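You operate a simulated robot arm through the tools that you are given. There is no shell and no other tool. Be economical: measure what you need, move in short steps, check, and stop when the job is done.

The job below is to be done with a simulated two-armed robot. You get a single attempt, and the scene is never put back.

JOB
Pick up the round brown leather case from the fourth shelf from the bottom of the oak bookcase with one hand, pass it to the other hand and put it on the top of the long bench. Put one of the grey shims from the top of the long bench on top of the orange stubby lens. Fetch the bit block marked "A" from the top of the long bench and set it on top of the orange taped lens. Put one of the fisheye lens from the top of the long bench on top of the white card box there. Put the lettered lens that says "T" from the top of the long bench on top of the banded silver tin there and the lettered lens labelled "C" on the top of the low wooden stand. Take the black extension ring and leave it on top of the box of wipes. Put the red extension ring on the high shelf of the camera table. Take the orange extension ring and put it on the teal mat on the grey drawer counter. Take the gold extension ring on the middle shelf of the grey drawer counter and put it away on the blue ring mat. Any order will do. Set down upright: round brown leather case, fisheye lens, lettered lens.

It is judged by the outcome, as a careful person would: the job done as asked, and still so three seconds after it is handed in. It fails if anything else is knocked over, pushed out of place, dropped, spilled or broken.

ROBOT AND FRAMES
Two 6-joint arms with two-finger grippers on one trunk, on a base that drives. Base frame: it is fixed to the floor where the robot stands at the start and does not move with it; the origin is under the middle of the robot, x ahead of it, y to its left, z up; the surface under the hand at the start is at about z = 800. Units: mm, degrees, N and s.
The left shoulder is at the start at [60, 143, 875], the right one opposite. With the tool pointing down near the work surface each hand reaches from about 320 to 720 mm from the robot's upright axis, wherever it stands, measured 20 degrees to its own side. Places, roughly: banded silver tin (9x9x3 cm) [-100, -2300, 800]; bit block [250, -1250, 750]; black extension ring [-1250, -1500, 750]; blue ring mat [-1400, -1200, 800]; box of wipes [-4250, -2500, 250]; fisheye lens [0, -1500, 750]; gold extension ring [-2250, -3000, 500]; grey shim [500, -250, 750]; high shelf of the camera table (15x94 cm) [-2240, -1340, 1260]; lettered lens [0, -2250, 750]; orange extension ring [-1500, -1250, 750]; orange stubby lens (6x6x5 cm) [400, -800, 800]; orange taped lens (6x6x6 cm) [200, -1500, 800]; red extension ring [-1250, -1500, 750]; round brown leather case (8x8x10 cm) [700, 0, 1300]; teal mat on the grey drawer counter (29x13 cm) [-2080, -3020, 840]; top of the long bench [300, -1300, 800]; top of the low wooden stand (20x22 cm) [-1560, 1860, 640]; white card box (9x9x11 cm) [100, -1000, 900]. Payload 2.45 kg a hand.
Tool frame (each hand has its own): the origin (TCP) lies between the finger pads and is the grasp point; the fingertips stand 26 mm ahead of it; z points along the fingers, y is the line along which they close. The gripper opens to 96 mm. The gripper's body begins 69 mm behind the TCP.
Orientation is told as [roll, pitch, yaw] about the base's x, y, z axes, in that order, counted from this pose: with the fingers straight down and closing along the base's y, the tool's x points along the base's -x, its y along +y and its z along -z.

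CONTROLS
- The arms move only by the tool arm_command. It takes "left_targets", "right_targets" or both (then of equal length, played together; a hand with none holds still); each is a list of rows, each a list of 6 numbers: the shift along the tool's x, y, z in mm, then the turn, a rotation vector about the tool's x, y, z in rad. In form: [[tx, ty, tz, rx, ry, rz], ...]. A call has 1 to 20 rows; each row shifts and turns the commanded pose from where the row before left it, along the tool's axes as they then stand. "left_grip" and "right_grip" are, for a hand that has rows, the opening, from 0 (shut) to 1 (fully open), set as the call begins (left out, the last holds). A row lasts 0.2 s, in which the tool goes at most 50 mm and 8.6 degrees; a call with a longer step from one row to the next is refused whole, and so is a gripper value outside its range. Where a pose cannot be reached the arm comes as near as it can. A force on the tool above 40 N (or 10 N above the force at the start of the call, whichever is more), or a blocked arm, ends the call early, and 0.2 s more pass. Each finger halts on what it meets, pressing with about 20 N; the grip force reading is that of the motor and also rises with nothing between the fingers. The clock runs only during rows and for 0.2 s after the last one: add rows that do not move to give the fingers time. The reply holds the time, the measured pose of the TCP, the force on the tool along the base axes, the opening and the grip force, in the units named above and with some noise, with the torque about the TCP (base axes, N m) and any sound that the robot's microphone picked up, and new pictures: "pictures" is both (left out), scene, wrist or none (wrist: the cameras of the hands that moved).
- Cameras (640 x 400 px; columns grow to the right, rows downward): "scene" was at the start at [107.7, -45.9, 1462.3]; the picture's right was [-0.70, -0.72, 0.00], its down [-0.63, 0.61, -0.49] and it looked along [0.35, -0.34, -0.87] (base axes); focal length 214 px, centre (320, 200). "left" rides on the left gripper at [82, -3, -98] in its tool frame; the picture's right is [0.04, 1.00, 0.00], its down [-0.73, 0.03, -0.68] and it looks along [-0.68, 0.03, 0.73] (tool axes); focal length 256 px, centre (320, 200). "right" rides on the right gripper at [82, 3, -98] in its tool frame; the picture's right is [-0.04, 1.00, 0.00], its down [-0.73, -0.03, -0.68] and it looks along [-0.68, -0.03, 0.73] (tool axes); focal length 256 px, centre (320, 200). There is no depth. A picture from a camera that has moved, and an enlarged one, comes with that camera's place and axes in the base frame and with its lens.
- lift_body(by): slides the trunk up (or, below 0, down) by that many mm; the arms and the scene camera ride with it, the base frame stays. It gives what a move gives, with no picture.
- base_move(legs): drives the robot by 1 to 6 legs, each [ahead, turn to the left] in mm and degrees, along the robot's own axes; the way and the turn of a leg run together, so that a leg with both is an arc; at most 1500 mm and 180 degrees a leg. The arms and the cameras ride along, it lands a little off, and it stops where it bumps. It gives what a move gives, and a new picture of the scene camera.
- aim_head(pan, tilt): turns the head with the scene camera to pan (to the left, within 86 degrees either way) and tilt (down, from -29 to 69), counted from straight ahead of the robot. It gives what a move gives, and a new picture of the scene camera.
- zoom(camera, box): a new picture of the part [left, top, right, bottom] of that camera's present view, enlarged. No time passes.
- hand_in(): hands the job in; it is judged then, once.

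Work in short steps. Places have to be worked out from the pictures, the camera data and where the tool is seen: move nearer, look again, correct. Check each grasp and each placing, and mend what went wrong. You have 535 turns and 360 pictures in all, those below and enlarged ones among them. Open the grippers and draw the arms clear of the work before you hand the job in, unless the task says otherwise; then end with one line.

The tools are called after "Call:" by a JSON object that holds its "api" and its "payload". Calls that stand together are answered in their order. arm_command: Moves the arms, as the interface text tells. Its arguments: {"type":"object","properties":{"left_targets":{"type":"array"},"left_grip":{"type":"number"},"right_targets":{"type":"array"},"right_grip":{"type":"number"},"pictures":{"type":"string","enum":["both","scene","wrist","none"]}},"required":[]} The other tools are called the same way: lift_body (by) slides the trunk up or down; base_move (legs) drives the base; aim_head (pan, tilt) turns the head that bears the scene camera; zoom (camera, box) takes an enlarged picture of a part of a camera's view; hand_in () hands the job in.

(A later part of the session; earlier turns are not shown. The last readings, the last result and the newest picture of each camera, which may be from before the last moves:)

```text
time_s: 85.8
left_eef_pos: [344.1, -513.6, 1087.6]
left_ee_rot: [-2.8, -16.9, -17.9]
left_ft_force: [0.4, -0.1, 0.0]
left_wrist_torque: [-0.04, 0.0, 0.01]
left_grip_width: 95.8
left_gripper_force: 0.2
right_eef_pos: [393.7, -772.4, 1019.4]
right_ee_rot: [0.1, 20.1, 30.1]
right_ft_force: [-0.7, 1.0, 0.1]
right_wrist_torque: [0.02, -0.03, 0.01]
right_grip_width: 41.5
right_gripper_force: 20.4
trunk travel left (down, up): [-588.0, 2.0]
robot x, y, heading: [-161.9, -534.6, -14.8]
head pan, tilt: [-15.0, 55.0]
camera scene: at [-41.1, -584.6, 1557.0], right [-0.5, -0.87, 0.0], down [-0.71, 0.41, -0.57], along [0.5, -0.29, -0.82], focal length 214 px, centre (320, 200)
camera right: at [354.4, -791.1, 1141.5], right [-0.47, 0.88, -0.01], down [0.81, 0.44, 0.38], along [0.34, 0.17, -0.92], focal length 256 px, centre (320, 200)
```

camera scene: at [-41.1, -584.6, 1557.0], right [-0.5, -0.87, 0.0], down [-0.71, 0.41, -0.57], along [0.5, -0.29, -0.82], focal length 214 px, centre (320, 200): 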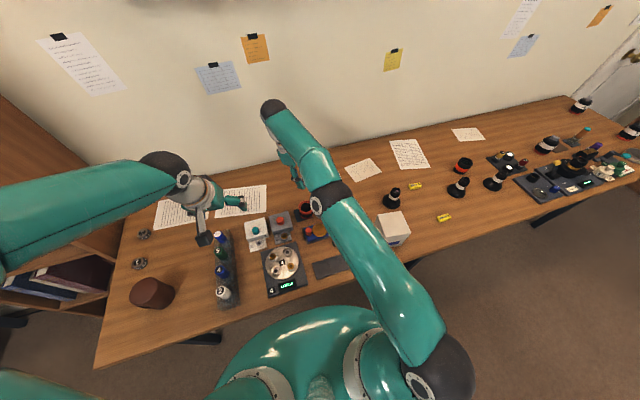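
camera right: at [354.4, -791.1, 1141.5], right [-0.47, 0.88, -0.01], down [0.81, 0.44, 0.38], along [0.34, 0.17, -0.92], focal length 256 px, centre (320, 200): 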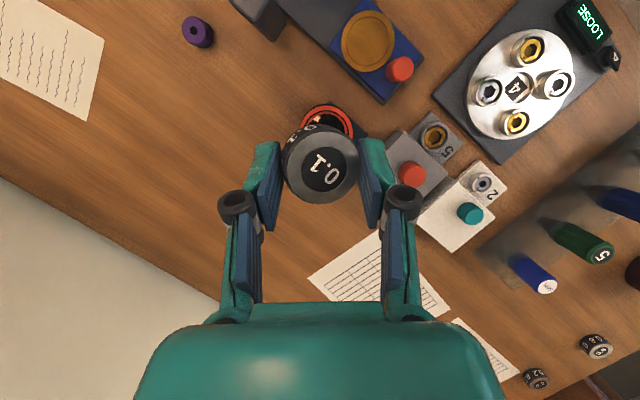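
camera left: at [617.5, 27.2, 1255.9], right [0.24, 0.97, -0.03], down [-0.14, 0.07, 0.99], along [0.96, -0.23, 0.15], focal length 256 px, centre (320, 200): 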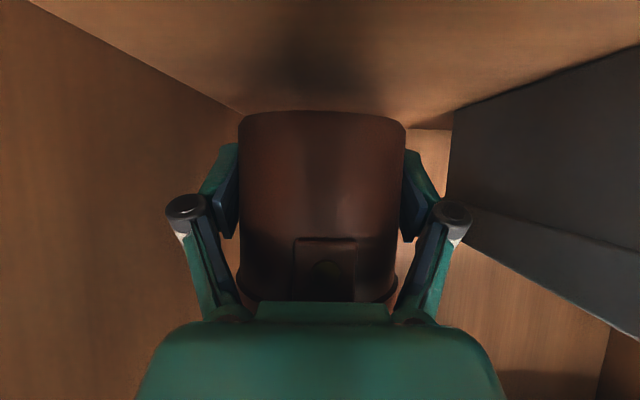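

I shift the hand 45 mm further forward to see the lens unobstructed.

Call:
{"api": "arm_command", "payload": {"right_targets": [[-42, 0, -15.4, 0, 0, 0], [0, 0, 0, 0, 0, 0]], "pictures": "wrist"}}

Call:
{"api": "zoom", "payload": {"camera": "right", "box": [240, 40, 400, 140]}}

```text
time_s: 86.4
left_eef_pos: [345.9, -513.8, 1087.3]
left_ee_rot: [-2.9, -16.8, -18.0]
left_ft_force: [0.9, -0.1, -1.2]
left_wrist_torque: [-0.03, 0.01, 0.03]
left_grip_width: 96.1
left_gripper_force: 0.0
right_eef_pos: [393.0, -764.6, 1018.1]
right_ee_rot: [0.1, 20.1, 30.1]
right_ft_force: [-0.1, -0.1, -1.1]
right_wrist_torque: [-0.02, -0.01, -0.03]
right_grip_width: 41.7
right_gripper_force: 20.4
right hand out of reach, approached as far as the arm can: row 1
trunk travel left (down, up): [-588.0, 2.0]
robot x, y, heading: [-160.7, -529.3, -14.9]
head pan, tilt: [-15.0, 55.0]
camera right: at [354.8, -784.0, 1139.5], right [-0.47, 0.88, -0.01], down [0.81, 0.44, 0.38], along [0.35, 0.17, -0.92], focal length 256 px, centre (320, 200)
```

right: 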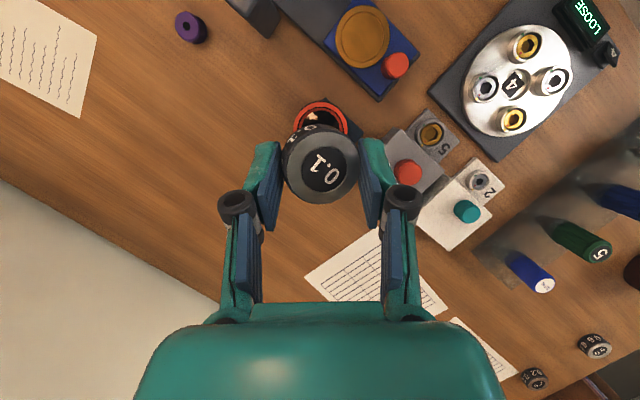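

```text
4.00 times, centred on (320, 90) of right
camera zoom: at [354.8, -784.0, 1139.5], right [-0.47, 0.88, -0.01], down [0.81, 0.44, 0.38], along [0.35, 0.17, -0.92], focal length 1024 px, centre (320, 640)
```

zoom: 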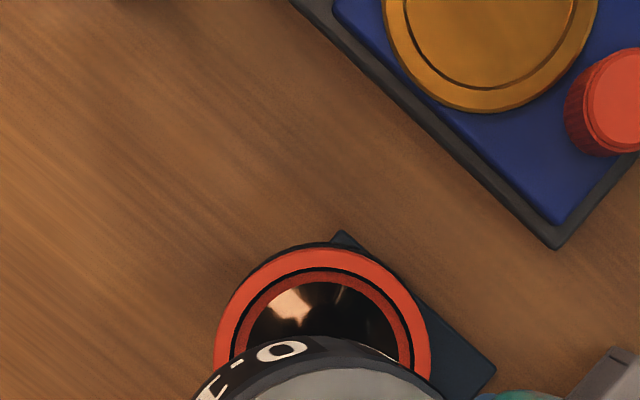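

Lens centre measured at (392,−769), shim centre about (388,−767); the arm is near its limit, so I drive the base 40 mm forward first.

Call:
{"api": "base_move", "payload": {"legs": [[40, 0]]}}

```text
time_s: 87.3
left_eef_pos: [387.1, -525.9, 1086.7]
left_ee_rot: [-2.8, -16.7, -18.0]
left_ft_force: [1.4, -0.3, -0.5]
left_wrist_torque: [0.02, 0.03, 0.02]
left_grip_width: 96.2
left_gripper_force: 0.1
right_eef_pos: [433.1, -774.9, 1016.7]
right_ee_rot: [0.3, 20.2, 30.2]
right_ft_force: [1.3, 0.2, -1.5]
right_wrist_torque: [0.03, 0.08, 0.02]
right_grip_width: 41.6
right_gripper_force: 19.9
trunk travel left (down, up): [-588.0, 2.0]
robot x, y, heading: [-122.1, -545.1, -14.9]
head pan, tilt: [-15.0, 55.0]
camera scene: at [1.8, -595.4, 1556.6], right [-0.5, -0.87, 0.0], down [-0.71, 0.41, -0.57], along [0.49, -0.28, -0.82], focal length 214 px, centre (320, 200)
```

scene: 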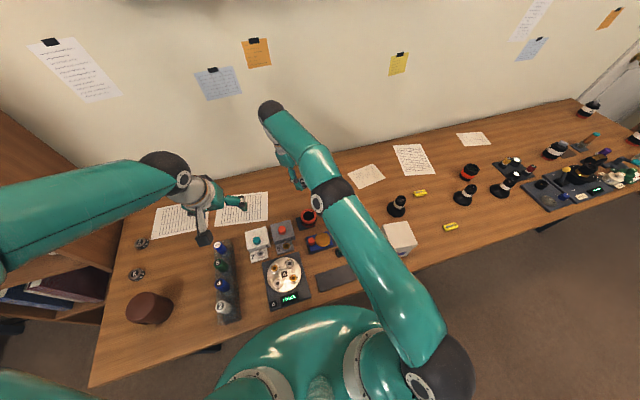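

Call:
{"api": "zoom", "payload": {"camera": "right", "box": [220, 0, 420, 125]}}

```text
3.20 times, centred on (320, 62) of right
camera zoom: at [395.5, -794.8, 1138.1], right [-0.47, 0.88, -0.01], down [0.81, 0.44, 0.38], along [0.34, 0.17, -0.92], focal length 819 px, centre (320, 640)
```

zoom: 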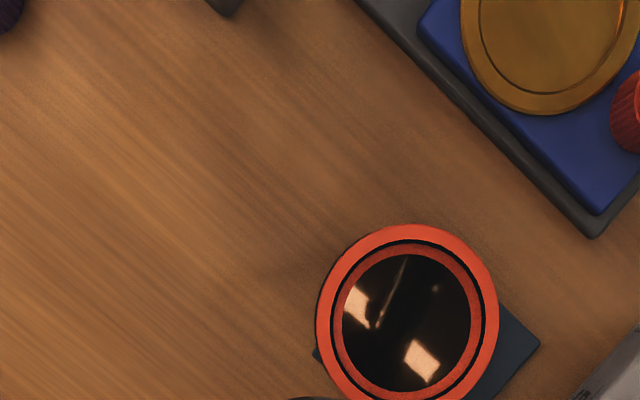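

Lens centre clearly seen, with glass about level inside the rim. I'll apply the horizontal correction and read back.

Call:
{"api": "arm_command", "payload": {"right_targets": [[13.7, 13.3, 5, 0, 0, 0], [13.8, 13.4, 5, 0, 0, 0], [0, 0, 0, 0, 0, 0]], "pictures": "none"}}

```text
time_s: 88.1
left_eef_pos: [383.5, -523.0, 1086.8]
left_ee_rot: [-2.8, -16.9, -18.0]
left_ft_force: [-0.1, -0.1, -0.9]
left_wrist_torque: [-0.03, -0.01, -0.01]
left_grip_width: 95.9
left_gripper_force: 0.0
right_eef_pos: [393.9, -766.1, 1018.5]
right_ee_rot: [0.1, 20.1, 30.1]
right_ft_force: [-0.8, 0.5, -1.2]
right_wrist_torque: [0.01, 0.0, 0.0]
right_grip_width: 41.7
right_gripper_force: 19.9
trunk travel left (down, up): [-588.0, 2.0]
robot x, y, heading: [-124.6, -543.7, -15.1]
head pan, tilt: [-15.0, 55.0]
```

Shim is over the lens. I descend 120 mm and check.

Call:
{"api": "arm_command", "payload": {"right_targets": [[-10.3, 0, 28.2, 0, 0, 0], [-10.3, 0, 28.2, 0, 0, 0], [-10.3, 0, 28.2, 0, 0, 0], [-10.3, 0, 28.2, 0, 0, 0], [0, 0, 0, 0, 0, 0]], "pictures": "wrist"}}

Call:
{"api": "zoom", "payload": {"camera": "scene", "box": [240, 150, 400, 250]}}

```text
time_s: 89.3
left_eef_pos: [382.7, -523.7, 1088.1]
left_ee_rot: [-2.7, -16.9, -18.1]
left_ft_force: [-0.6, -0.4, 0.2]
left_wrist_torque: [0.03, 0.0, 0.0]
left_grip_width: 96.0
left_gripper_force: 0.0
right_eef_pos: [393.7, -765.9, 898.3]
right_ee_rot: [0.1, 20.1, 30.2]
right_ft_force: [-0.7, -0.1, -1.1]
right_wrist_torque: [0.03, -0.02, 0.0]
right_grip_width: 41.3
right_gripper_force: 20.4
trunk travel left (down, up): [-588.0, 2.0]
robot x, y, heading: [-122.5, -541.0, -14.7]
head pan, tilt: [-15.0, 55.0]
camera right: at [353.9, -786.5, 1019.6], right [-0.47, 0.88, -0.01], down [0.81, 0.44, 0.39], along [0.35, 0.17, -0.92], focal length 256 px, centre (320, 200)
```

right: 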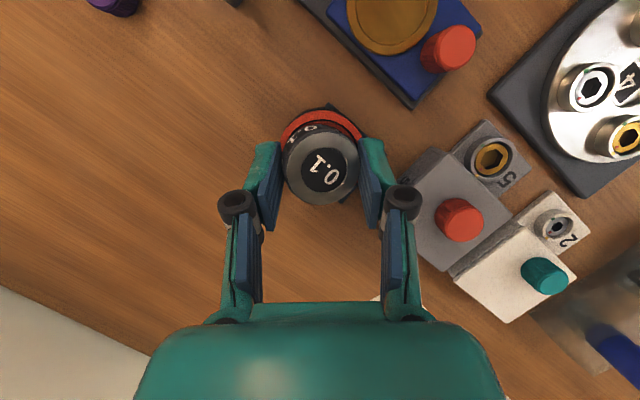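

```text
4.00 times, centred on (320, 200) of scene
camera zoom: at [-1.8, -594.4, 1557.0], right [-0.5, -0.87, 0.0], down [-0.71, 0.41, -0.57], along [0.5, -0.29, -0.82], focal length 858 px, centre (320, 200)
```

zoom: 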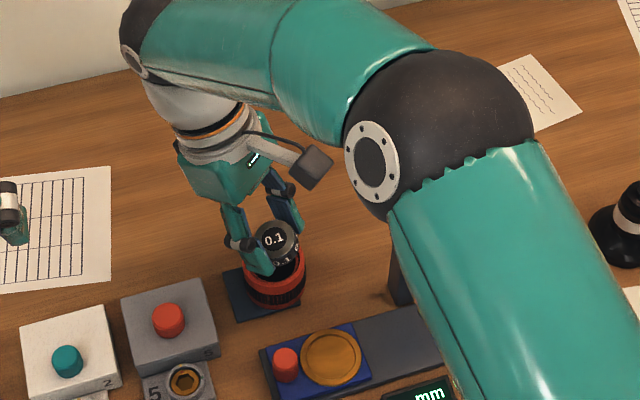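

Well aligned. I descend in small steps until contact.

Call:
{"api": "arm_command", "payload": {"right_targets": [[-1.4, 0, 3.8, 0, 0, 0], [-1.4, 0, 3.8, 0, 0, 0], [-1, 0, 2.8, 0, 0, 0], [-0.7, 0, 1.9, 0, 0, 0], [-0.7, 0, 1.9, 0, 0, 0]], "pictures": "none"}}

```text
time_s: 90.5
left_eef_pos: [383.9, -523.5, 1087.9]
left_ee_rot: [-2.7, -16.9, -18.0]
left_ft_force: [0.4, 0.0, 0.2]
left_wrist_torque: [-0.02, 0.01, 0.0]
left_grip_width: 96.0
left_gripper_force: 0.0
right_eef_pos: [392.2, -765.4, 883.6]
right_ee_rot: [0.1, 20.1, 30.2]
right_ft_force: [-0.6, -0.4, -0.9]
right_wrist_torque: [0.01, 0.01, -0.04]
right_grip_width: 41.7
right_gripper_force: 20.1
trunk travel left (down, up): [-588.0, 2.0]
robot x, y, heading: [-120.5, -543.5, -14.9]
head pan, tilt: [-15.0, 55.0]
```

Call:
{"api": "arm_command", "payload": {"right_targets": [[-0.7, 0, 1.9, 0, 0, 0], [-0.7, 0, 1.9, 0, 0, 0], [-0.7, 0, 1.9, 0, 0, 0], [-0.7, 0, 1.9, 0, 0, 0], [0, 0, 0, 0, 0, 0]], "pictures": "wrist"}}

```text
time_s: 91.7
left_eef_pos: [382.8, -523.3, 1089.7]
left_ee_rot: [-2.8, -17.0, -18.0]
left_ft_force: [-0.1, 0.3, -0.1]
left_wrist_torque: [-0.01, -0.01, 0.02]
left_grip_width: 96.2
left_gripper_force: 0.1
right_eef_pos: [391.6, -767.0, 877.8]
right_ee_rot: [0.0, 19.9, 30.1]
right_ft_force: [-0.5, -0.1, 18.2]
right_wrist_torque: [0.1, -0.02, -0.01]
right_grip_width: 40.9
right_gripper_force: 19.8
trunk travel left (down, up): [-588.0, 2.0]
robot x, y, heading: [-120.2, -541.1, -14.7]
head pan, tilt: [-15.0, 55.0]
camera right: at [353.7, -785.8, 998.9], right [-0.47, 0.88, -0.01], down [0.81, 0.44, 0.39], along [0.35, 0.17, -0.92], focal length 256 px, centre (320, 200)
```

right: 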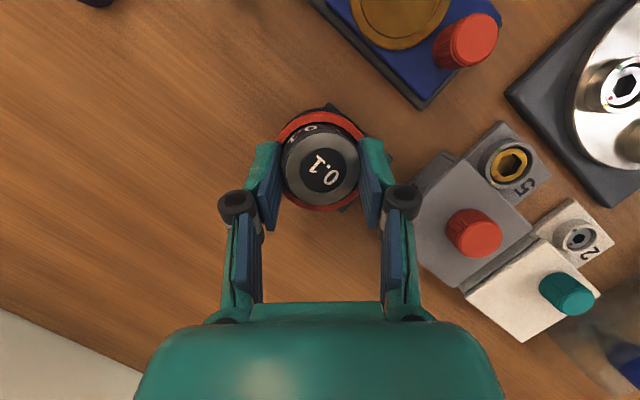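

Contact at 18 N and the shim is concentric. I open and rise.

Call:
{"api": "arm_command", "payload": {"right_targets": [[0, 0, 0, 0, 0, 0], [0, 0, 0, 0, 0, 0], [5, 0, -14, 0, 0, 0], [10, 0, -28, 0, 0, 0], [10, 0, -28, 0, 0, 0], [10, 0, -28, 0, 0, 0], [0, 0, 0, 0, 0, 0]], "right_grip": 0.75, "pictures": "wrist"}}

```text
time_s: 93.3
left_eef_pos: [384.0, -523.8, 1086.7]
left_ee_rot: [-2.8, -16.9, -18.0]
left_ft_force: [0.2, -0.4, 0.3]
left_wrist_torque: [0.02, 0.02, 0.0]
left_grip_width: 96.1
left_gripper_force: 0.1
right_eef_pos: [393.3, -765.5, 978.4]
right_ee_rot: [0.0, 20.1, 30.1]
right_ft_force: [-0.8, -0.3, -0.7]
right_wrist_torque: [0.05, 0.02, 0.0]
right_grip_width: 71.8
right_gripper_force: 0.1
trunk travel left (down, up): [-588.0, 2.0]
robot x, y, heading: [-122.2, -542.6, -14.7]
head pan, tilt: [-15.0, 55.0]
camera right: at [355.2, -785.4, 1100.3], right [-0.47, 0.88, -0.01], down [0.81, 0.44, 0.38], along [0.34, 0.17, -0.92], focal length 256 px, centre (320, 200)
```

right: 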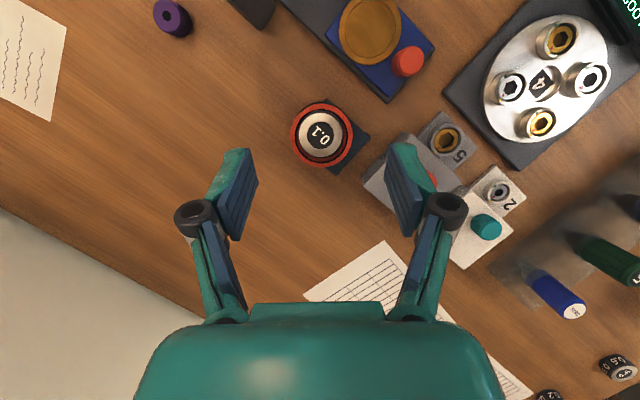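

The shim sits on the stubby lens. Next I zoom on the bit blocks, fisheyes and box.

Call:
{"api": "zoom", "payload": {"camera": "scene", "box": [370, 160, 530, 260]}}

```text
4.00 times, centred on (450, 210) of scene
camera zoom: at [-1.1, -594.7, 1556.9], right [-0.5, -0.87, 0.0], down [-0.71, 0.41, -0.57], along [0.5, -0.29, -0.82], focal length 858 px, centre (-200, 160)
```

zoom: 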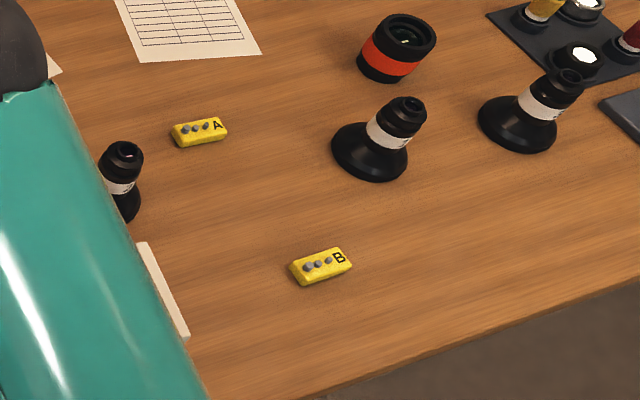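

Block A is the rear one at ≈(276,−1269). From one station left can do fisheye→box and right can do block A→taped lens. First I reset the right hand upright and high.

Call:
{"api": "arm_command", "payload": {"right_targets": [[14, 0, -40, 0, 0, 0], [14, 0, -40, 0, 0, 0], [10, 0, -10, 0, -0.12, 0], [20, 0, 0, 0, -0.12, 0], [30, 0, 0, 0, -0.11, 0], [30, 0, 0, 0, 0, 0.13], [30, 0, 0, 0, 0, 0.13], [30, 0, 0, 0, 0, 0.13], [20, 0, 0, 0, 0, 0.13], [20, 0, 0, 0, 0, 0.13], [0, 0, 0, 0, 0, 0.13], [0, 0, 0, 0, 0, 0]], "right_grip": 1, "left_targets": [[0, 0, 0, 0, 0.1, 0], [0, 0, 0, 0, 0.1, 0], [0, 0, 0, 0, 0.1, 0], [0, 0, 0, 0, 0, 0], [20, 0, 0, 0, 0, 0], [20, 0, 0, 0, 0, 0], [20, 0, 0, 0, 0, 0], [20, 0, 0, 0, 0, 0], [0, 0, 0, 0, 0, 0], [0, 0, 0, 0, 0, 0], [0, 0, 0, 0, 0, 0], [0, 0, 0, 0, 0, 0]], "pictures": "none"}}

```text
time_s: 95.9
left_eef_pos: [306.9, -497.8, 1086.1]
left_ee_rot: [-2.6, 0.3, -18.8]
left_ft_force: [-0.2, 0.4, 0.5]
left_wrist_torque: [0.01, 0.0, -0.02]
left_grip_width: 96.0
left_gripper_force: 0.0
right_eef_pos: [223.6, -830.2, 1085.9]
right_ee_rot: [0.0, 0.0, -14.7]
right_ft_force: [-1.1, 0.5, 0.0]
right_wrist_torque: [-0.03, 0.03, -0.04]
right_grip_width: 95.8
right_gripper_force: 0.1
trunk travel left (down, up): [-588.0, 2.0]
robot x, y, heading: [-121.9, -545.3, -15.0]
head pan, tilt: [-15.0, 55.0]
```

Call:
{"api": "base_move", "payload": {"legs": [[-220, 0], [0, -30], [0, -30], [0, -30], [575, 0]]}}

Call:
{"api": "base_move", "payload": {"legs": [[0, 30], [0, 30], [0, 30]]}}

```text
time_s: 102.0
left_eef_pos: [-210.2, -907.1, 1088.5]
left_ee_rot: [-2.5, 0.3, -97.9]
left_ft_force: [-0.2, 0.2, 0.4]
left_wrist_torque: [-0.01, -0.1, 0.0]
left_grip_width: 96.1
left_gripper_force: 0.0
right_eef_pos: [-550.7, -888.2, 1086.3]
right_ee_rot: [0.1, 0.0, -93.8]
right_ft_force: [-0.6, -0.2, -1.4]
right_wrist_torque: [0.0, -0.08, -0.01]
right_grip_width: 95.9
right_gripper_force: 0.0
trunk travel left (down, up): [-588.0, 2.0]
robot x, y, heading: [-281.3, -493.8, -95.8]
head pan, tilt: [-15.0, 55.0]
stopped in leg 4: the robot was blocked; the commanded pose is now the measured one
camera scene: at [-319.1, -621.9, 1556.7], right [-0.93, 0.36, 0.0], down [0.29, 0.77, -0.57], along [-0.2, -0.53, -0.82], focal length 214 px, centre (320, 200)
```

scene: 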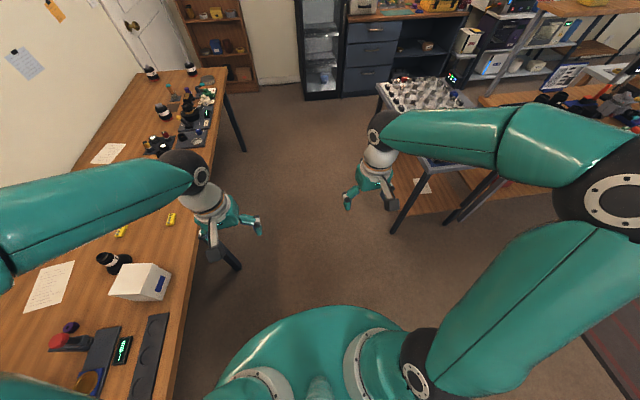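

```text
time_s: 107.0
left_eef_pos: [145.2, -471.2, 1088.5]
left_ee_rot: [-2.8, 0.2, -15.2]
left_ft_force: [0.3, 0.5, -1.4]
left_wrist_torque: [-0.09, 0.02, -0.01]
left_grip_width: 96.4
left_gripper_force: 0.1
right_eef_pos: [80.9, -806.9, 1086.5]
right_ee_rot: [0.0, 0.1, -11.0]
right_ft_force: [0.4, 0.5, 1.3]
right_wrist_torque: [-0.08, 0.07, -0.01]
right_grip_width: 96.3
right_gripper_force: 0.1
trunk travel left (down, up): [-588.0, 2.0]
robot x, y, heading: [-290.8, -548.6, -11.2]
head pan, tilt: [-15.0, 55.0]
stopped in leg 3: the robot was blocked; the commanded pose is now the measured one
camera scene: at [-165.5, -586.8, 1556.9], right [-0.44, -0.9, 0.0], down [-0.74, 0.36, -0.57], along [0.51, -0.26, -0.82], focal length 214 px, centre (320, 200)
```

scene: 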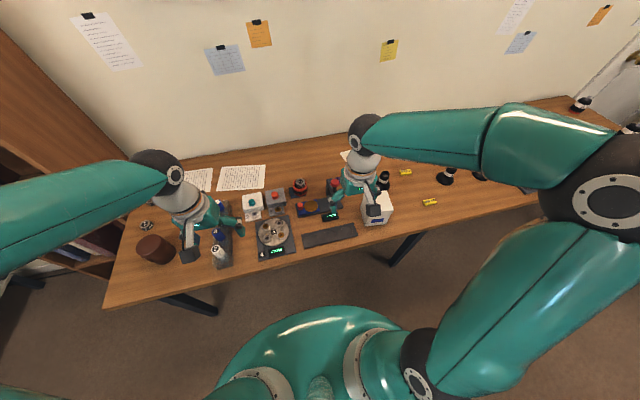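

The turns stop spuriously, so I do them stepwise: turn toward −105°, checking before driving.

Call:
{"api": "base_move", "payload": {"legs": [[0, -25], [0, -25], [0, -25]]}}

```text
time_s: 111.9
left_eef_pos: [-110.5, -951.8, 1090.0]
left_ee_rot: [-2.4, 0.5, -90.1]
left_ft_force: [-0.6, -0.1, 0.5]
left_wrist_torque: [-0.01, -0.07, 0.02]
left_grip_width: 96.2
left_gripper_force: 0.0
right_eef_pos: [-451.8, -978.9, 1087.7]
right_ee_rot: [0.3, 0.0, -86.0]
right_ft_force: [-0.9, 0.8, -0.5]
right_wrist_torque: [0.0, -0.09, -0.01]
right_grip_width: 95.9
right_gripper_force: 0.0
trunk travel left (down, up): [-588.0, 2.0]
robot x, y, heading: [-241.9, -549.3, -87.1]
head pan, tilt: [-15.0, 55.0]
stopped in leg 3: the robot was blocked; the commanded pose is now the measured one
camera scene: at [-259.5, -679.8, 1556.9], right [-0.98, 0.21, 0.0], down [0.17, 0.8, -0.57], along [-0.12, -0.56, -0.82], focal length 214 px, centre (320, 200)
```

scene: 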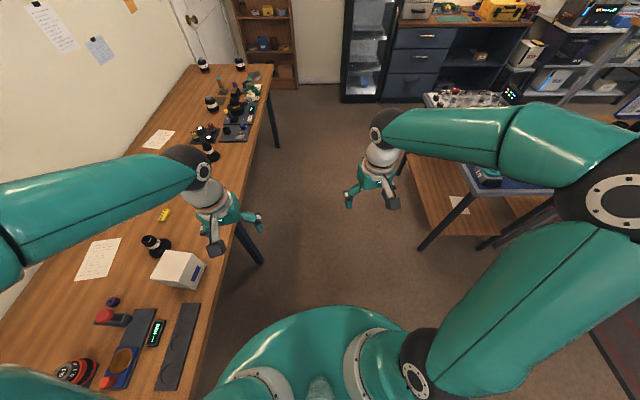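

Call:
{"api": "base_move", "payload": {"legs": [[0, -18], [300, 0], [240, 0]]}}

```text
time_s: 116.5
left_eef_pos: [-380.3, -1505.9, 1089.7]
left_ee_rot: [-2.8, 0.3, -107.8]
left_ft_force: [-0.1, -0.2, -0.4]
left_wrist_torque: [0.0, -0.01, -0.05]
left_grip_width: 95.8
left_gripper_force: 0.1
right_eef_pos: [-713.4, -1428.7, 1087.7]
right_ee_rot: [0.2, 0.2, -103.8]
right_ft_force: [0.3, -1.0, 0.0]
right_wrist_torque: [0.02, 0.02, 0.01]
right_grip_width: 95.8
right_gripper_force: 0.0
trunk travel left (down, up): [-588.0, 2.0]
robot x, y, heading: [-389.8, -1078.9, -104.9]
head pan, tilt: [-15.0, 55.0]
camera scene: at [-438.6, -1201.7, 1556.9], right [-0.87, 0.5, 0.0], down [0.41, 0.71, -0.57], along [-0.29, -0.5, -0.82], focal length 214 px, centre (320, 200)
```

scene: 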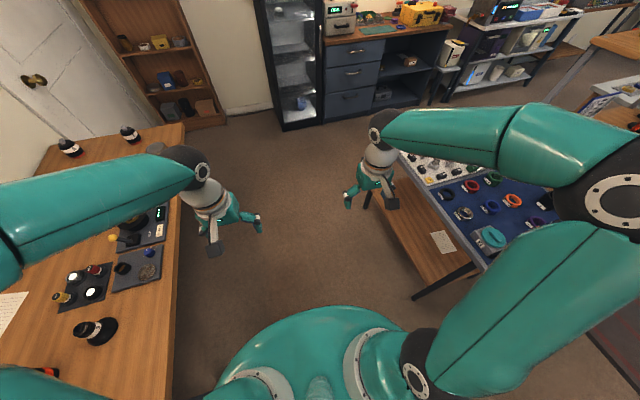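

Good: 1143 along. Now turn to face the bench.

Call:
{"api": "base_move", "payload": {"legs": [[0, 23], [0, 23], [0, 22], [0, 22]]}}

```text
time_s: 121.9
left_eef_pos: [44.5, -1117.7, 1089.7]
left_ee_rot: [-2.9, 0.3, -23.6]
left_ft_force: [1.4, 0.6, -0.8]
left_wrist_torque: [-0.13, 0.06, 0.01]
left_grip_width: 96.1
left_gripper_force: 0.1
right_eef_pos: [-66.8, -1440.1, 1090.0]
right_ee_rot: [-0.1, 0.0, -19.6]
right_ft_force: [0.5, 0.7, 1.1]
right_wrist_torque: [-0.07, 0.07, 0.0]
right_grip_width: 95.9
right_gripper_force: 0.1
trunk travel left (down, up): [-588.0, 2.0]
robot x, y, heading: [-404.9, -1130.1, -18.9]
head pan, tilt: [-15.0, 55.0]
stopped in leg 4: the robot was blocked; the commanded pose is now the measured one
camera scene: at [-283.0, -1187.0, 1556.9], right [-0.56, -0.83, 0.0], down [-0.68, 0.45, -0.57], along [0.47, -0.32, -0.82], focal length 214 px, centre (320, 200)
```

scene: 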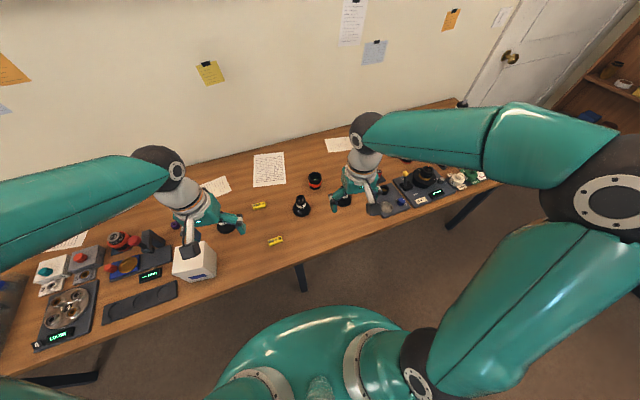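

Now forward 120 mm.

Call:
{"api": "base_move", "payload": {"legs": [[120, 0]]}}

Call:
{"api": "zoom", "payload": {"camera": "left", "box": [0, 0, 640, 400]}}

Call:
{"api": "zoom", "payload": {"camera": "right", "box": [0, 0, 640, 400]}}

```text
time_s: 123.1
left_eef_pos: [157.7, -1157.9, 1090.2]
left_ee_rot: [-2.7, 0.3, -23.7]
left_ft_force: [0.5, 0.3, -1.3]
left_wrist_torque: [0.01, 0.04, 0.01]
left_grip_width: 96.1
left_gripper_force: 0.1
right_eef_pos: [47.6, -1481.8, 1088.2]
right_ee_rot: [0.1, 0.1, -19.7]
right_ft_force: [0.3, -0.4, 0.5]
right_wrist_torque: [-0.01, 0.03, 0.0]
right_grip_width: 96.0
right_gripper_force: 0.1
trunk travel left (down, up): [-588.0, 2.0]
robot x, y, heading: [-290.3, -1170.9, -19.0]
head pan, tilt: [-15.0, 55.0]
camera scene: at [-169.2, -1230.3, 1556.8], right [-0.56, -0.83, 0.0], down [-0.68, 0.46, -0.57], along [0.47, -0.32, -0.82], focal length 214 px, centre (320, 200)
```

scene: 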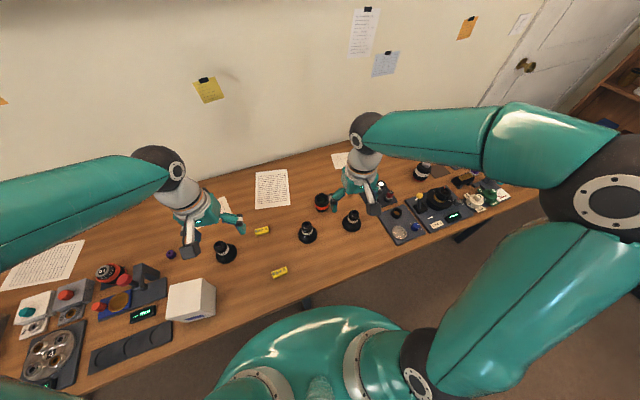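

```text
1.00 times, centred on (320, 200) of left (not enlarged: the box is as wide or as high as the picture)
camera zoom: at [84.8, -1125.2, 1190.2], right [0.36, 0.93, -0.05], down [0.7, -0.24, 0.67], along [0.61, -0.28, -0.74], focal length 256 px, centre (320, 200)
```

zoom: 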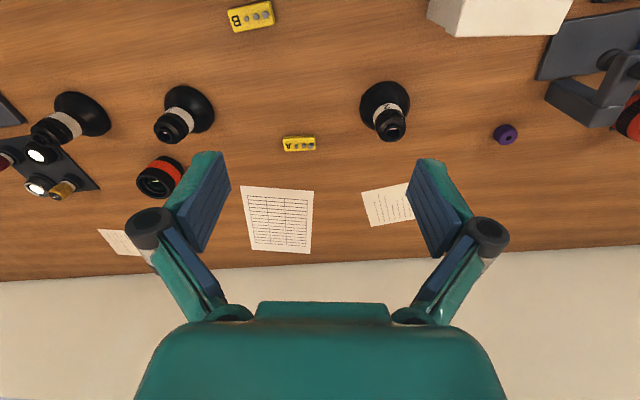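

```text
1.00 times, centred on (320, 200) of right (not enlarged: the box is as wide or as high as the picture)
camera zoom: at [-28.5, -1452.9, 1188.0], right [0.37, 0.93, 0.0], down [0.68, -0.28, 0.68], along [0.63, -0.25, -0.74], focal length 256 px, centre (320, 200)
```

zoom: 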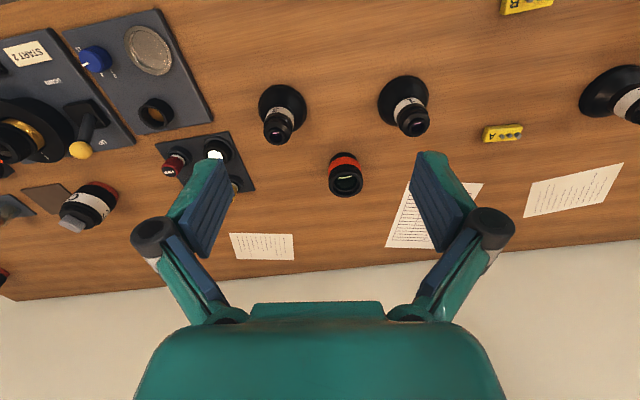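

Good views: fisheye at ≈(261,−1109), block A ≈(275,−1259), taped lens ≈(229,−1508). Left hand goes above the fisheye.

Call:
{"api": "arm_command", "payload": {"left_targets": [[-25, 28.8, 0, -0.049, 0, 0], [-25, 28.8, 0, 0, 0, 0], [-25, 28.8, 0, 0, 0, 0], [0, 0, 40, 0, 0, 0], [0, 0, 40, 0, 0, 0], [0, 0, 20, 0, 0, 0], [0, 0, 0, 0, 0, 0]], "left_grip": 1, "pictures": "wrist"}}

```text
time_s: 124.7
left_eef_pos: [259.1, -1108.4, 991.2]
left_ee_rot: [0.2, 0.3, -23.7]
left_ft_force: [0.8, -1.5, 0.0]
left_wrist_torque: [0.02, 0.0, 0.0]
left_grip_width: 96.0
left_gripper_force: 0.0
right_eef_pos: [45.6, -1481.4, 1088.7]
right_ee_rot: [0.1, -0.1, -19.5]
right_ft_force: [-0.3, -0.7, 0.2]
right_wrist_torque: [-0.01, -0.01, 0.04]
right_grip_width: 96.1
right_gripper_force: 0.2
trunk travel left (down, up): [-588.0, 2.0]
robot x, y, heading: [-290.3, -1171.0, -18.8]
head pan, tilt: [-15.0, 55.0]
camera left: at [183.2, -1079.6, 1090.3], right [0.36, 0.93, 0.0], down [0.69, -0.27, 0.67], along [0.63, -0.24, -0.74], focal length 256 px, centre (320, 200)
```

left: 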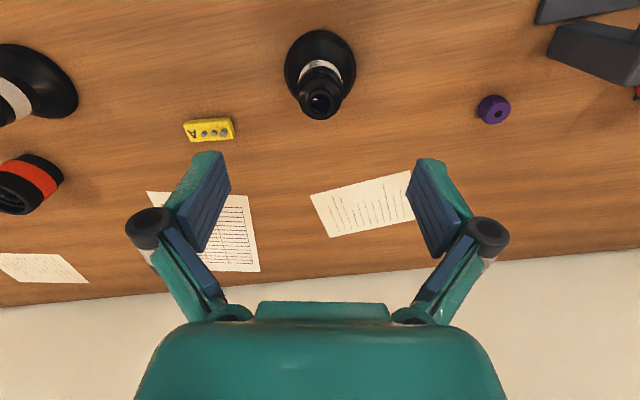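

Centred within 5 mm. I go down to TCP z≈874 and grip the barrel.

Call:
{"api": "arm_command", "payload": {"left_targets": [[-5, 1, 37, 0, 0, 0], [0, 0, 40, 0, 0, 0], [0, 0, 40, 0, 0, 0], [0, 0, 0, 0, 0, 0]], "pictures": "wrist"}}

```text
time_s: 125.7
left_eef_pos: [263.5, -1109.9, 873.1]
left_ee_rot: [0.1, 0.3, -23.6]
left_ft_force: [-0.3, -0.7, 0.6]
left_wrist_torque: [0.0, 0.0, 0.01]
left_grip_width: 96.0
left_gripper_force: 0.0
right_eef_pos: [45.0, -1481.9, 1088.4]
right_ee_rot: [0.1, 0.0, -19.6]
right_ft_force: [-1.1, -0.1, 0.8]
right_wrist_torque: [0.01, -0.03, 0.01]
right_grip_width: 96.0
right_gripper_force: 0.0
trunk travel left (down, up): [-588.0, 2.0]
robot x, y, heading: [-291.6, -1171.4, -18.7]
head pan, tilt: [-15.0, 55.0]
camera left: at [187.8, -1081.4, 972.8], right [0.36, 0.93, 0.0], down [0.69, -0.27, 0.68], along [0.63, -0.24, -0.74], focal length 256 px, centre (320, 200)
```

left: 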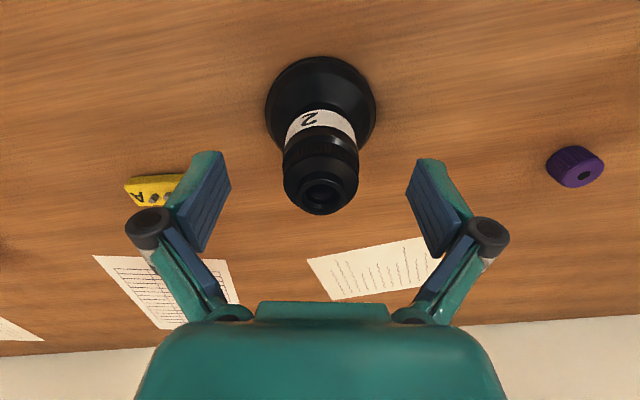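

Call:
{"api": "arm_command", "payload": {"left_targets": [[0, 0, 0, 0, 0, 0], [0, 0, 0, 0, 0, 0], [0, 0, 0, 0, 0, 0], [0, 0, 0, 0, 0, 0], [0, 0, 0, 0, 0, 0], [0, 0, -10, 0, 0, 0], [0, 0, -30, 0, 0, 0], [0, 0, 0, 0, 0, 0]], "left_grip": 0, "pictures": "wrist"}}

```text
time_s: 127.5
left_eef_pos: [265.2, -1110.4, 912.9]
left_ee_rot: [0.2, 0.3, -23.7]
left_ft_force: [-0.3, -0.7, -1.8]
left_wrist_torque: [-0.02, -0.03, 0.03]
left_grip_width: 37.8
left_gripper_force: 20.0
right_eef_pos: [47.0, -1481.4, 1089.8]
right_ee_rot: [0.2, 0.1, -19.6]
right_ft_force: [-0.4, 0.6, -0.5]
right_wrist_torque: [-0.03, 0.01, 0.01]
right_grip_width: 95.9
right_gripper_force: 0.1
trunk travel left (down, up): [-588.0, 2.0]
robot x, y, heading: [-293.0, -1170.3, -18.8]
head pan, tilt: [-15.0, 55.0]
camera left: at [189.4, -1081.2, 1012.8], right [0.36, 0.93, 0.0], down [0.69, -0.27, 0.67], along [0.63, -0.24, -0.74], focal length 256 px, centre (320, 200)
```

left: 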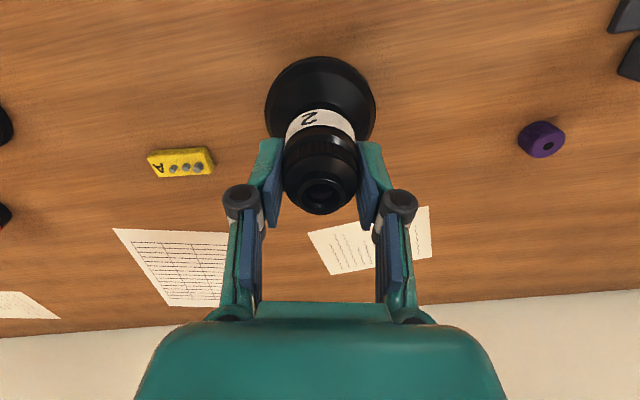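

Held (37.8 mm). I raise it and zoom the scene on the box.

Call:
{"api": "arm_command", "payload": {"left_targets": [[0, 0, -37, 0, 0, 0], [0, 0, -37, 0, 0, 0], [0, 0, -37, 0, 0, 0], [0, 0, -37, 0, 0, 0], [0, 0, 0, 0, 0, 0]], "pictures": "wrist"}}

Call:
{"api": "zoom", "payload": {"camera": "scene", "box": [110, 240, 270, 340]}}

```text
time_s: 128.7
left_eef_pos: [265.8, -1109.9, 1060.2]
left_ee_rot: [0.1, 0.4, -23.7]
left_ft_force: [0.7, 0.8, -1.9]
left_wrist_torque: [0.0, -0.01, -0.01]
left_grip_width: 37.6
left_gripper_force: 20.6
right_eef_pos: [47.0, -1482.7, 1088.8]
right_ee_rot: [0.0, 0.0, -19.7]
right_ft_force: [-0.7, -0.3, -0.4]
right_wrist_torque: [-0.01, 0.02, 0.01]
right_grip_width: 96.0
right_gripper_force: 0.0
trunk travel left (down, up): [-588.0, 2.0]
robot x, y, heading: [-285.1, -1172.6, -18.8]
head pan, tilt: [-15.0, 55.0]
camera left: at [190.9, -1081.4, 1160.5], right [0.36, 0.93, 0.0], down [0.69, -0.27, 0.67], along [0.63, -0.24, -0.74], focal length 256 px, centre (320, 200)
```

left: 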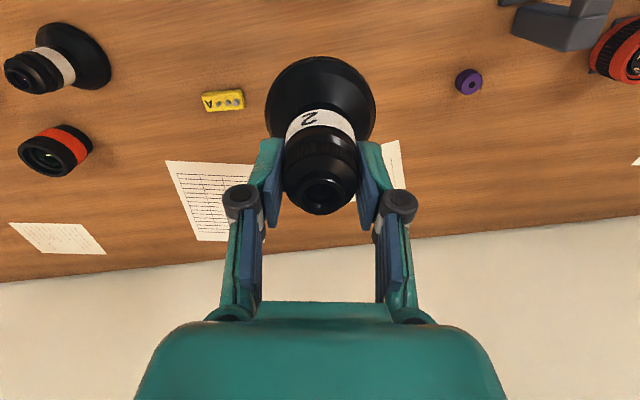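

```text
4.00 times, centred on (190, 290) of scene
camera zoom: at [-170.6, -1229.9, 1556.9], right [-0.56, -0.83, 0.0], down [-0.68, 0.46, -0.57], along [0.48, -0.32, -0.82], focal length 858 px, centre (840, -160)
```

zoom: 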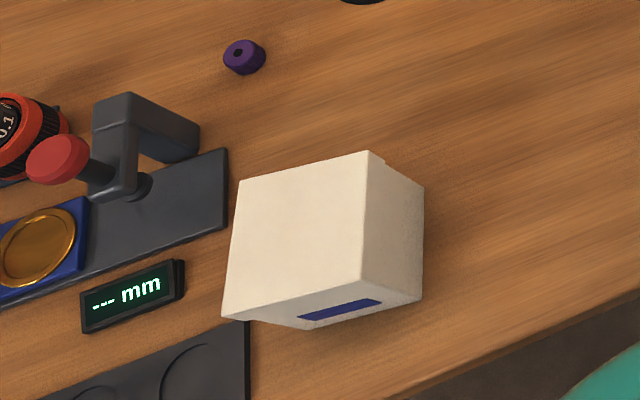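

Box top centre at (147,−977), z≈894. I carry the fisheye above it and lower to just above.

Call:
{"api": "arm_command", "payload": {"left_targets": [[40.6, 18.5, 0, 0, 0, 0], [40.6, 18.5, 0, 0, 0, 0], [40.6, 18.5, 0, 0, 0, 0], [40.5, 18.5, 0, 0, 0, 0], [0, 0, 30, 0, 0, 0], [0, 0, 30, 0, 0, 0], [0, 0, 0, 0, 0, 0]], "pictures": "none"}}

Call:
{"api": "zoom", "payload": {"camera": "scene", "box": [110, 220, 270, 320]}}

Call:
{"api": "zoom", "payload": {"camera": "left", "box": [0, 0, 640, 400]}}

```text
time_s: 130.3
left_eef_pos: [147.1, -978.4, 1003.0]
left_ee_rot: [0.1, 0.2, -23.7]
left_ft_force: [1.1, 0.0, -1.5]
left_wrist_torque: [-0.04, -0.01, 0.03]
left_grip_width: 37.7
left_gripper_force: 19.9
right_eef_pos: [45.7, -1482.8, 1089.8]
right_ee_rot: [0.2, 0.0, -19.6]
right_ft_force: [0.6, 0.3, 0.2]
right_wrist_torque: [0.0, 0.01, -0.02]
right_grip_width: 95.8
right_gripper_force: 0.1
trunk travel left (down, up): [-588.0, 2.0]
robot x, y, heading: [-282.9, -1171.9, -18.9]
head pan, tilt: [-15.0, 55.0]
```

```text
4.00 times, centred on (190, 270) of scene
camera zoom: at [-171.4, -1229.9, 1556.9], right [-0.56, -0.83, 0.0], down [-0.68, 0.46, -0.57], along [0.48, -0.32, -0.82], focal length 858 px, centre (840, -80)
```

zoom: 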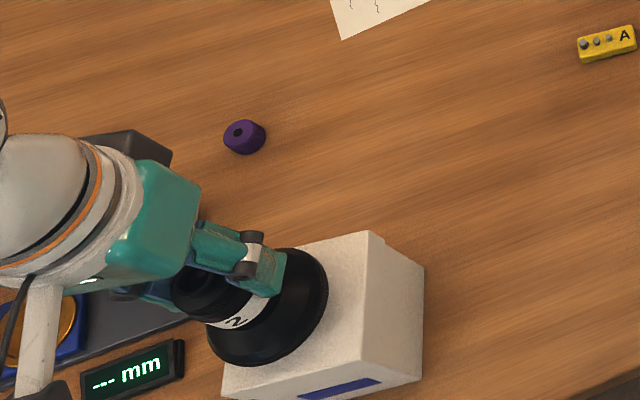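

```text
1.00 times, centred on (320, 200) of left (not enlarged: the box is as wide or as high as the picture)
camera zoom: at [71.6, -948.9, 1101.9], right [0.36, 0.93, 0.0], down [0.69, -0.27, 0.67], along [0.63, -0.24, -0.74], focal length 256 px, centre (320, 200)
```

zoom: 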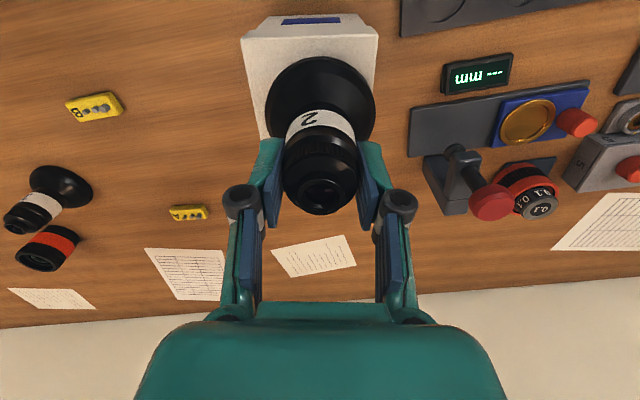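

Aligned over the box within a few mm. I lower until contact.

Call:
{"api": "arm_command", "payload": {"left_targets": [[0, 0, 6, 0, 0, 0], [0, 0, 5, 0, 0, 0], [0, 0, 3, 0, 0, 0], [0, 0, 2, 0, 0, 0], [0, 0, 2, 0, 0, 0], [0, 0, 1.5, 0, 0, 0], [0, 0, 0, 0, 0, 0]], "pictures": "none"}}

```text
time_s: 131.9
left_eef_pos: [145.5, -977.6, 981.5]
left_ee_rot: [0.1, 0.2, -23.6]
left_ft_force: [1.4, 1.0, 9.1]
left_wrist_torque: [-0.04, 0.26, 0.08]
left_grip_width: 37.8
left_gripper_force: 19.5
right_eef_pos: [45.4, -1482.0, 1090.9]
right_ee_rot: [0.1, 0.1, -19.7]
right_ft_force: [-0.3, -0.7, 0.0]
right_wrist_torque: [-0.01, 0.02, 0.0]
right_grip_width: 96.2
right_gripper_force: 0.1
trunk travel left (down, up): [-588.0, 2.0]
robot x, y, heading: [-289.2, -1167.1, -18.7]
head pan, tilt: [-15.0, 55.0]
```

Contact. Open and rise.

Call:
{"api": "arm_command", "payload": {"left_targets": [[0, 0, 0, 0, 0, 0], [0, 0, 0, 0, 0, 0], [0, 0, 0, 0, 0, 0], [0, 0, 0, 0, 0, 0], [0, 0, -20, 0, 0, 0], [0, 0, -40, 0, 0, 0], [0, 0, -40, 0, 0, 0], [0, 0, 0, 0, 0, 0]], "left_grip": 1, "pictures": "both"}}

```text
time_s: 133.7
left_eef_pos: [146.8, -976.1, 1084.1]
left_ee_rot: [0.1, 0.2, -23.8]
left_ft_force: [-0.3, -0.5, 0.5]
left_wrist_torque: [0.01, 0.01, 0.04]
left_grip_width: 96.0
left_gripper_force: 0.1
right_eef_pos: [45.4, -1481.8, 1090.3]
right_ee_rot: [0.3, 0.0, -19.6]
right_ft_force: [-0.3, 0.0, -0.1]
right_wrist_torque: [0.0, 0.01, -0.04]
right_grip_width: 96.2
right_gripper_force: 0.0
trunk travel left (down, up): [-588.0, 2.0]
robot x, y, heading: [-291.1, -1172.1, -18.9]
head pan, tilt: [-15.0, 55.0]
camera scene: at [-171.1, -1229.7, 1556.9], right [-0.56, -0.83, 0.0], down [-0.68, 0.46, -0.57], along [0.48, -0.32, -0.82], focal length 214 px, centre (320, 200)
camera left: at [71.4, -946.9, 1184.1], right [0.36, 0.93, 0.0], down [0.69, -0.27, 0.67], along [0.63, -0.24, -0.74], focal length 256 px, centre (320, 200)
```

scene: 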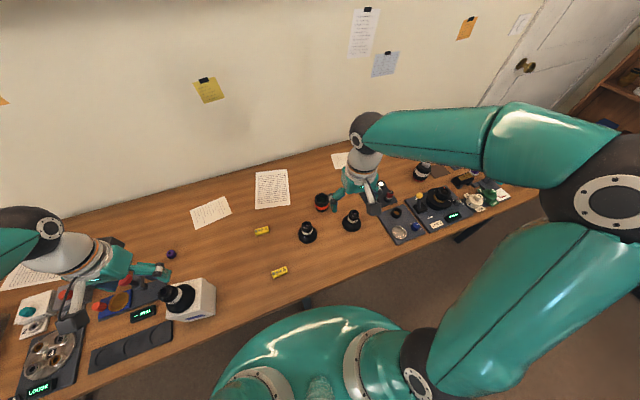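
left: 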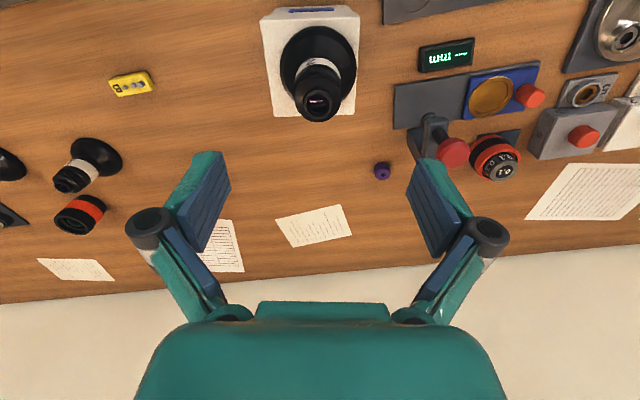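

Fisheye stands on the box. Now the right hand goes above block A.

Call:
{"api": "arm_command", "payload": {"right_targets": [[-17.7, 35.9, 0, 0, 0, 0], [-17.7, 35.9, 0, 0, 0, 0], [-17.7, 35.9, 0, 0, 0, 0], [-17.7, 35.9, 0, 0, 0, 0], [-17.7, 35.9, 0, 0, 0, 0], [-17.7, 35.9, 0, 0, 0, 0], [-17.7, 35.9, 0, 0, 0, 0], [-17.7, 35.9, 0, 0, 0, 0], [0, 0, 45, 0, 0, 0], [0, 0, 45, 0, 0, 0], [0, 0, 45, 0, 0, 0], [0, 0, 45, 0, 0, 0], [0, 0, 0, 0, 0, 0]], "right_grip": 1, "pictures": "wrist"}}

```text
time_s: 136.5
left_eef_pos: [145.5, -975.7, 1083.9]
left_ee_rot: [0.2, 0.3, -23.7]
left_ft_force: [0.2, -0.3, 0.7]
left_wrist_torque: [0.03, 0.0, 0.02]
left_grip_width: 96.3
left_gripper_force: 0.1
right_eef_pos: [272.6, -1257.8, 911.0]
right_ee_rot: [0.1, 0.1, -19.6]
right_ft_force: [-0.8, -0.1, -0.3]
right_wrist_torque: [0.01, -0.01, 0.0]
right_grip_width: 96.0
right_gripper_force: 0.1
trunk travel left (down, up): [-588.0, 2.0]
robot x, y, heading: [-287.7, -1167.1, -18.9]
head pan, tilt: [-15.0, 55.0]
camera right: at [197.0, -1228.7, 1009.0], right [0.37, 0.93, 0.0], down [0.68, -0.28, 0.68], along [0.63, -0.25, -0.73], focal length 256 px, centre (320, 200)
```

right: 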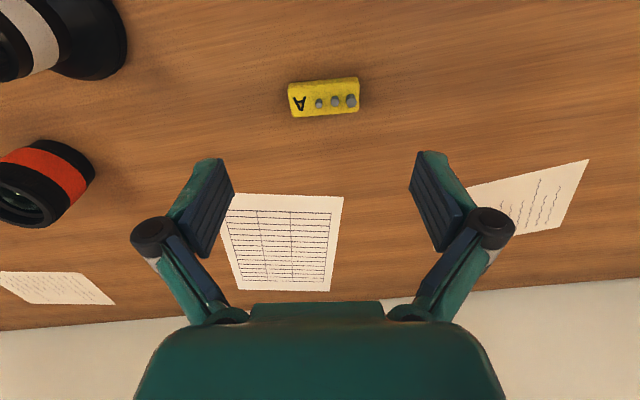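

Block A centre (274,−1254), about 58 mm long. I align slightly in yaw and descend to TCP z≈828, then grip it end to end.

Call:
{"api": "arm_command", "payload": {"right_targets": [[0.2, 3.5, 30, 0, 0, -0.09], [0, 0, 30, 0, 0, 0], [0, 0, 23, 0, 0, 0], [0, 0, 0, 0, 0, 0]], "pictures": "wrist"}}

Call:
{"api": "arm_command", "payload": {"right_targets": [[0, 0, 0, 0, 0, 0], [0, 0, 0, 0, 0, 0], [0, 0, 0, 0, 0, 0], [0, 0, 0, 0, 0, 0]], "right_grip": 0, "pictures": "wrist"}}

```text
time_s: 137.5
left_eef_pos: [146.4, -976.0, 1083.4]
left_ee_rot: [0.1, 0.3, -23.7]
left_ft_force: [0.1, 0.0, -0.1]
left_wrist_torque: [0.03, -0.05, 0.03]
left_grip_width: 96.0
left_gripper_force: 0.1
right_eef_pos: [274.7, -1256.6, 826.7]
right_ee_rot: [0.1, 0.0, -14.4]
right_ft_force: [0.5, 0.5, 0.7]
right_wrist_torque: [0.0, 0.03, 0.01]
right_grip_width: 96.2
right_gripper_force: 0.0
trunk travel left (down, up): [-588.0, 2.0]
robot x, y, heading: [-285.3, -1164.8, -18.9]
head pan, tilt: [-15.0, 55.0]
camera right: at [196.5, -1233.8, 927.0], right [0.29, 0.96, 0.0], down [0.7, -0.21, 0.68], along [0.65, -0.19, -0.73], focal length 256 px, centre (320, 200)
```

right: 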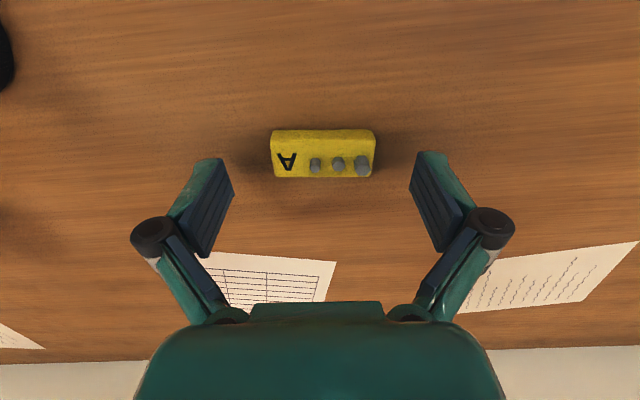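

```text
time_s: 138.5
left_eef_pos: [147.0, -975.6, 1084.6]
left_ee_rot: [0.1, 0.3, -23.8]
left_ft_force: [-0.1, 0.7, -0.6]
left_wrist_torque: [-0.03, 0.01, 0.02]
left_grip_width: 95.9
left_gripper_force: 0.0
right_eef_pos: [274.4, -1255.3, 828.6]
right_ee_rot: [0.2, 0.1, -14.5]
right_ft_force: [-0.8, -0.3, 0.0]
right_wrist_torque: [0.0, -0.03, -0.01]
right_grip_width: 53.3
right_gripper_force: 20.2
trunk travel left (down, up): [-588.0, 2.0]
robot x, y, heading: [-292.7, -1172.8, -18.7]
head pan, tilt: [-15.0, 55.0]
camera right: at [196.7, -1233.8, 927.3], right [0.29, 0.96, 0.0], down [0.7, -0.21, 0.68], along [0.65, -0.19, -0.73], focal length 256 px, centre (320, 200)
```

right: 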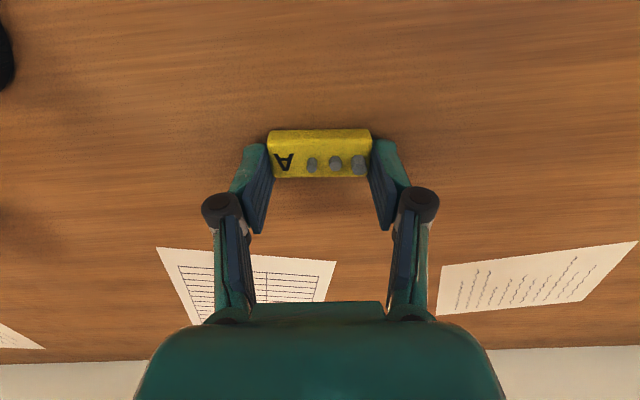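

Gripped (53 mm). I lift it and carry it over the taped lens, then look.

Call:
{"api": "arm_command", "payload": {"right_targets": [[0, 0, -20, 0, 0, 0], [0, 0, -45, 0, 0, 0], [0, 0, -45, 0, 0, 0], [0, 0, -45, 0, 0, 0], [-3.1, -42.6, 0, 0, 0, 0], [-3.1, -42.6, 0, 0, 0, 0], [-3.1, -42.6, 0, 0, 0, 0], [-3.1, -42.6, 0, 0, 0, 0], [-3.1, -42.6, 0, 0, 0, 0], [-3.1, -42.6, 0, 0, 0, 0], [0, 0, 0, 0, 0, 0]], "pictures": "wrist"}}

```text
time_s: 140.9
left_eef_pos: [146.9, -975.7, 1083.7]
left_ee_rot: [0.1, 0.3, -23.6]
left_ft_force: [0.3, 0.0, 0.1]
left_wrist_torque: [0.01, 0.0, 0.02]
left_grip_width: 96.1
left_gripper_force: 0.0
right_eef_pos: [231.2, -1508.2, 980.3]
right_ee_rot: [0.0, 0.0, -14.4]
right_ft_force: [-0.4, 0.7, 0.2]
right_wrist_torque: [-0.04, 0.03, 0.01]
right_grip_width: 53.3
right_gripper_force: 19.9
trunk travel left (down, up): [-588.0, 2.0]
robot x, y, heading: [-286.4, -1167.5, -18.7]
head pan, tilt: [-15.0, 55.0]
camera right: at [152.2, -1486.0, 1080.1], right [0.29, 0.96, 0.0], down [0.7, -0.21, 0.68], along [0.65, -0.19, -0.73], focal length 256 px, centre (320, 200)
```

right: 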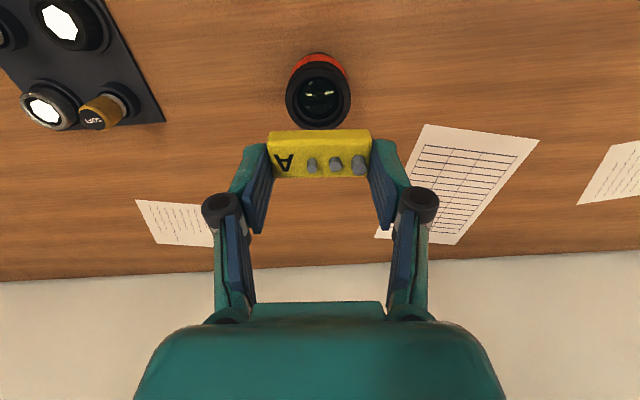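

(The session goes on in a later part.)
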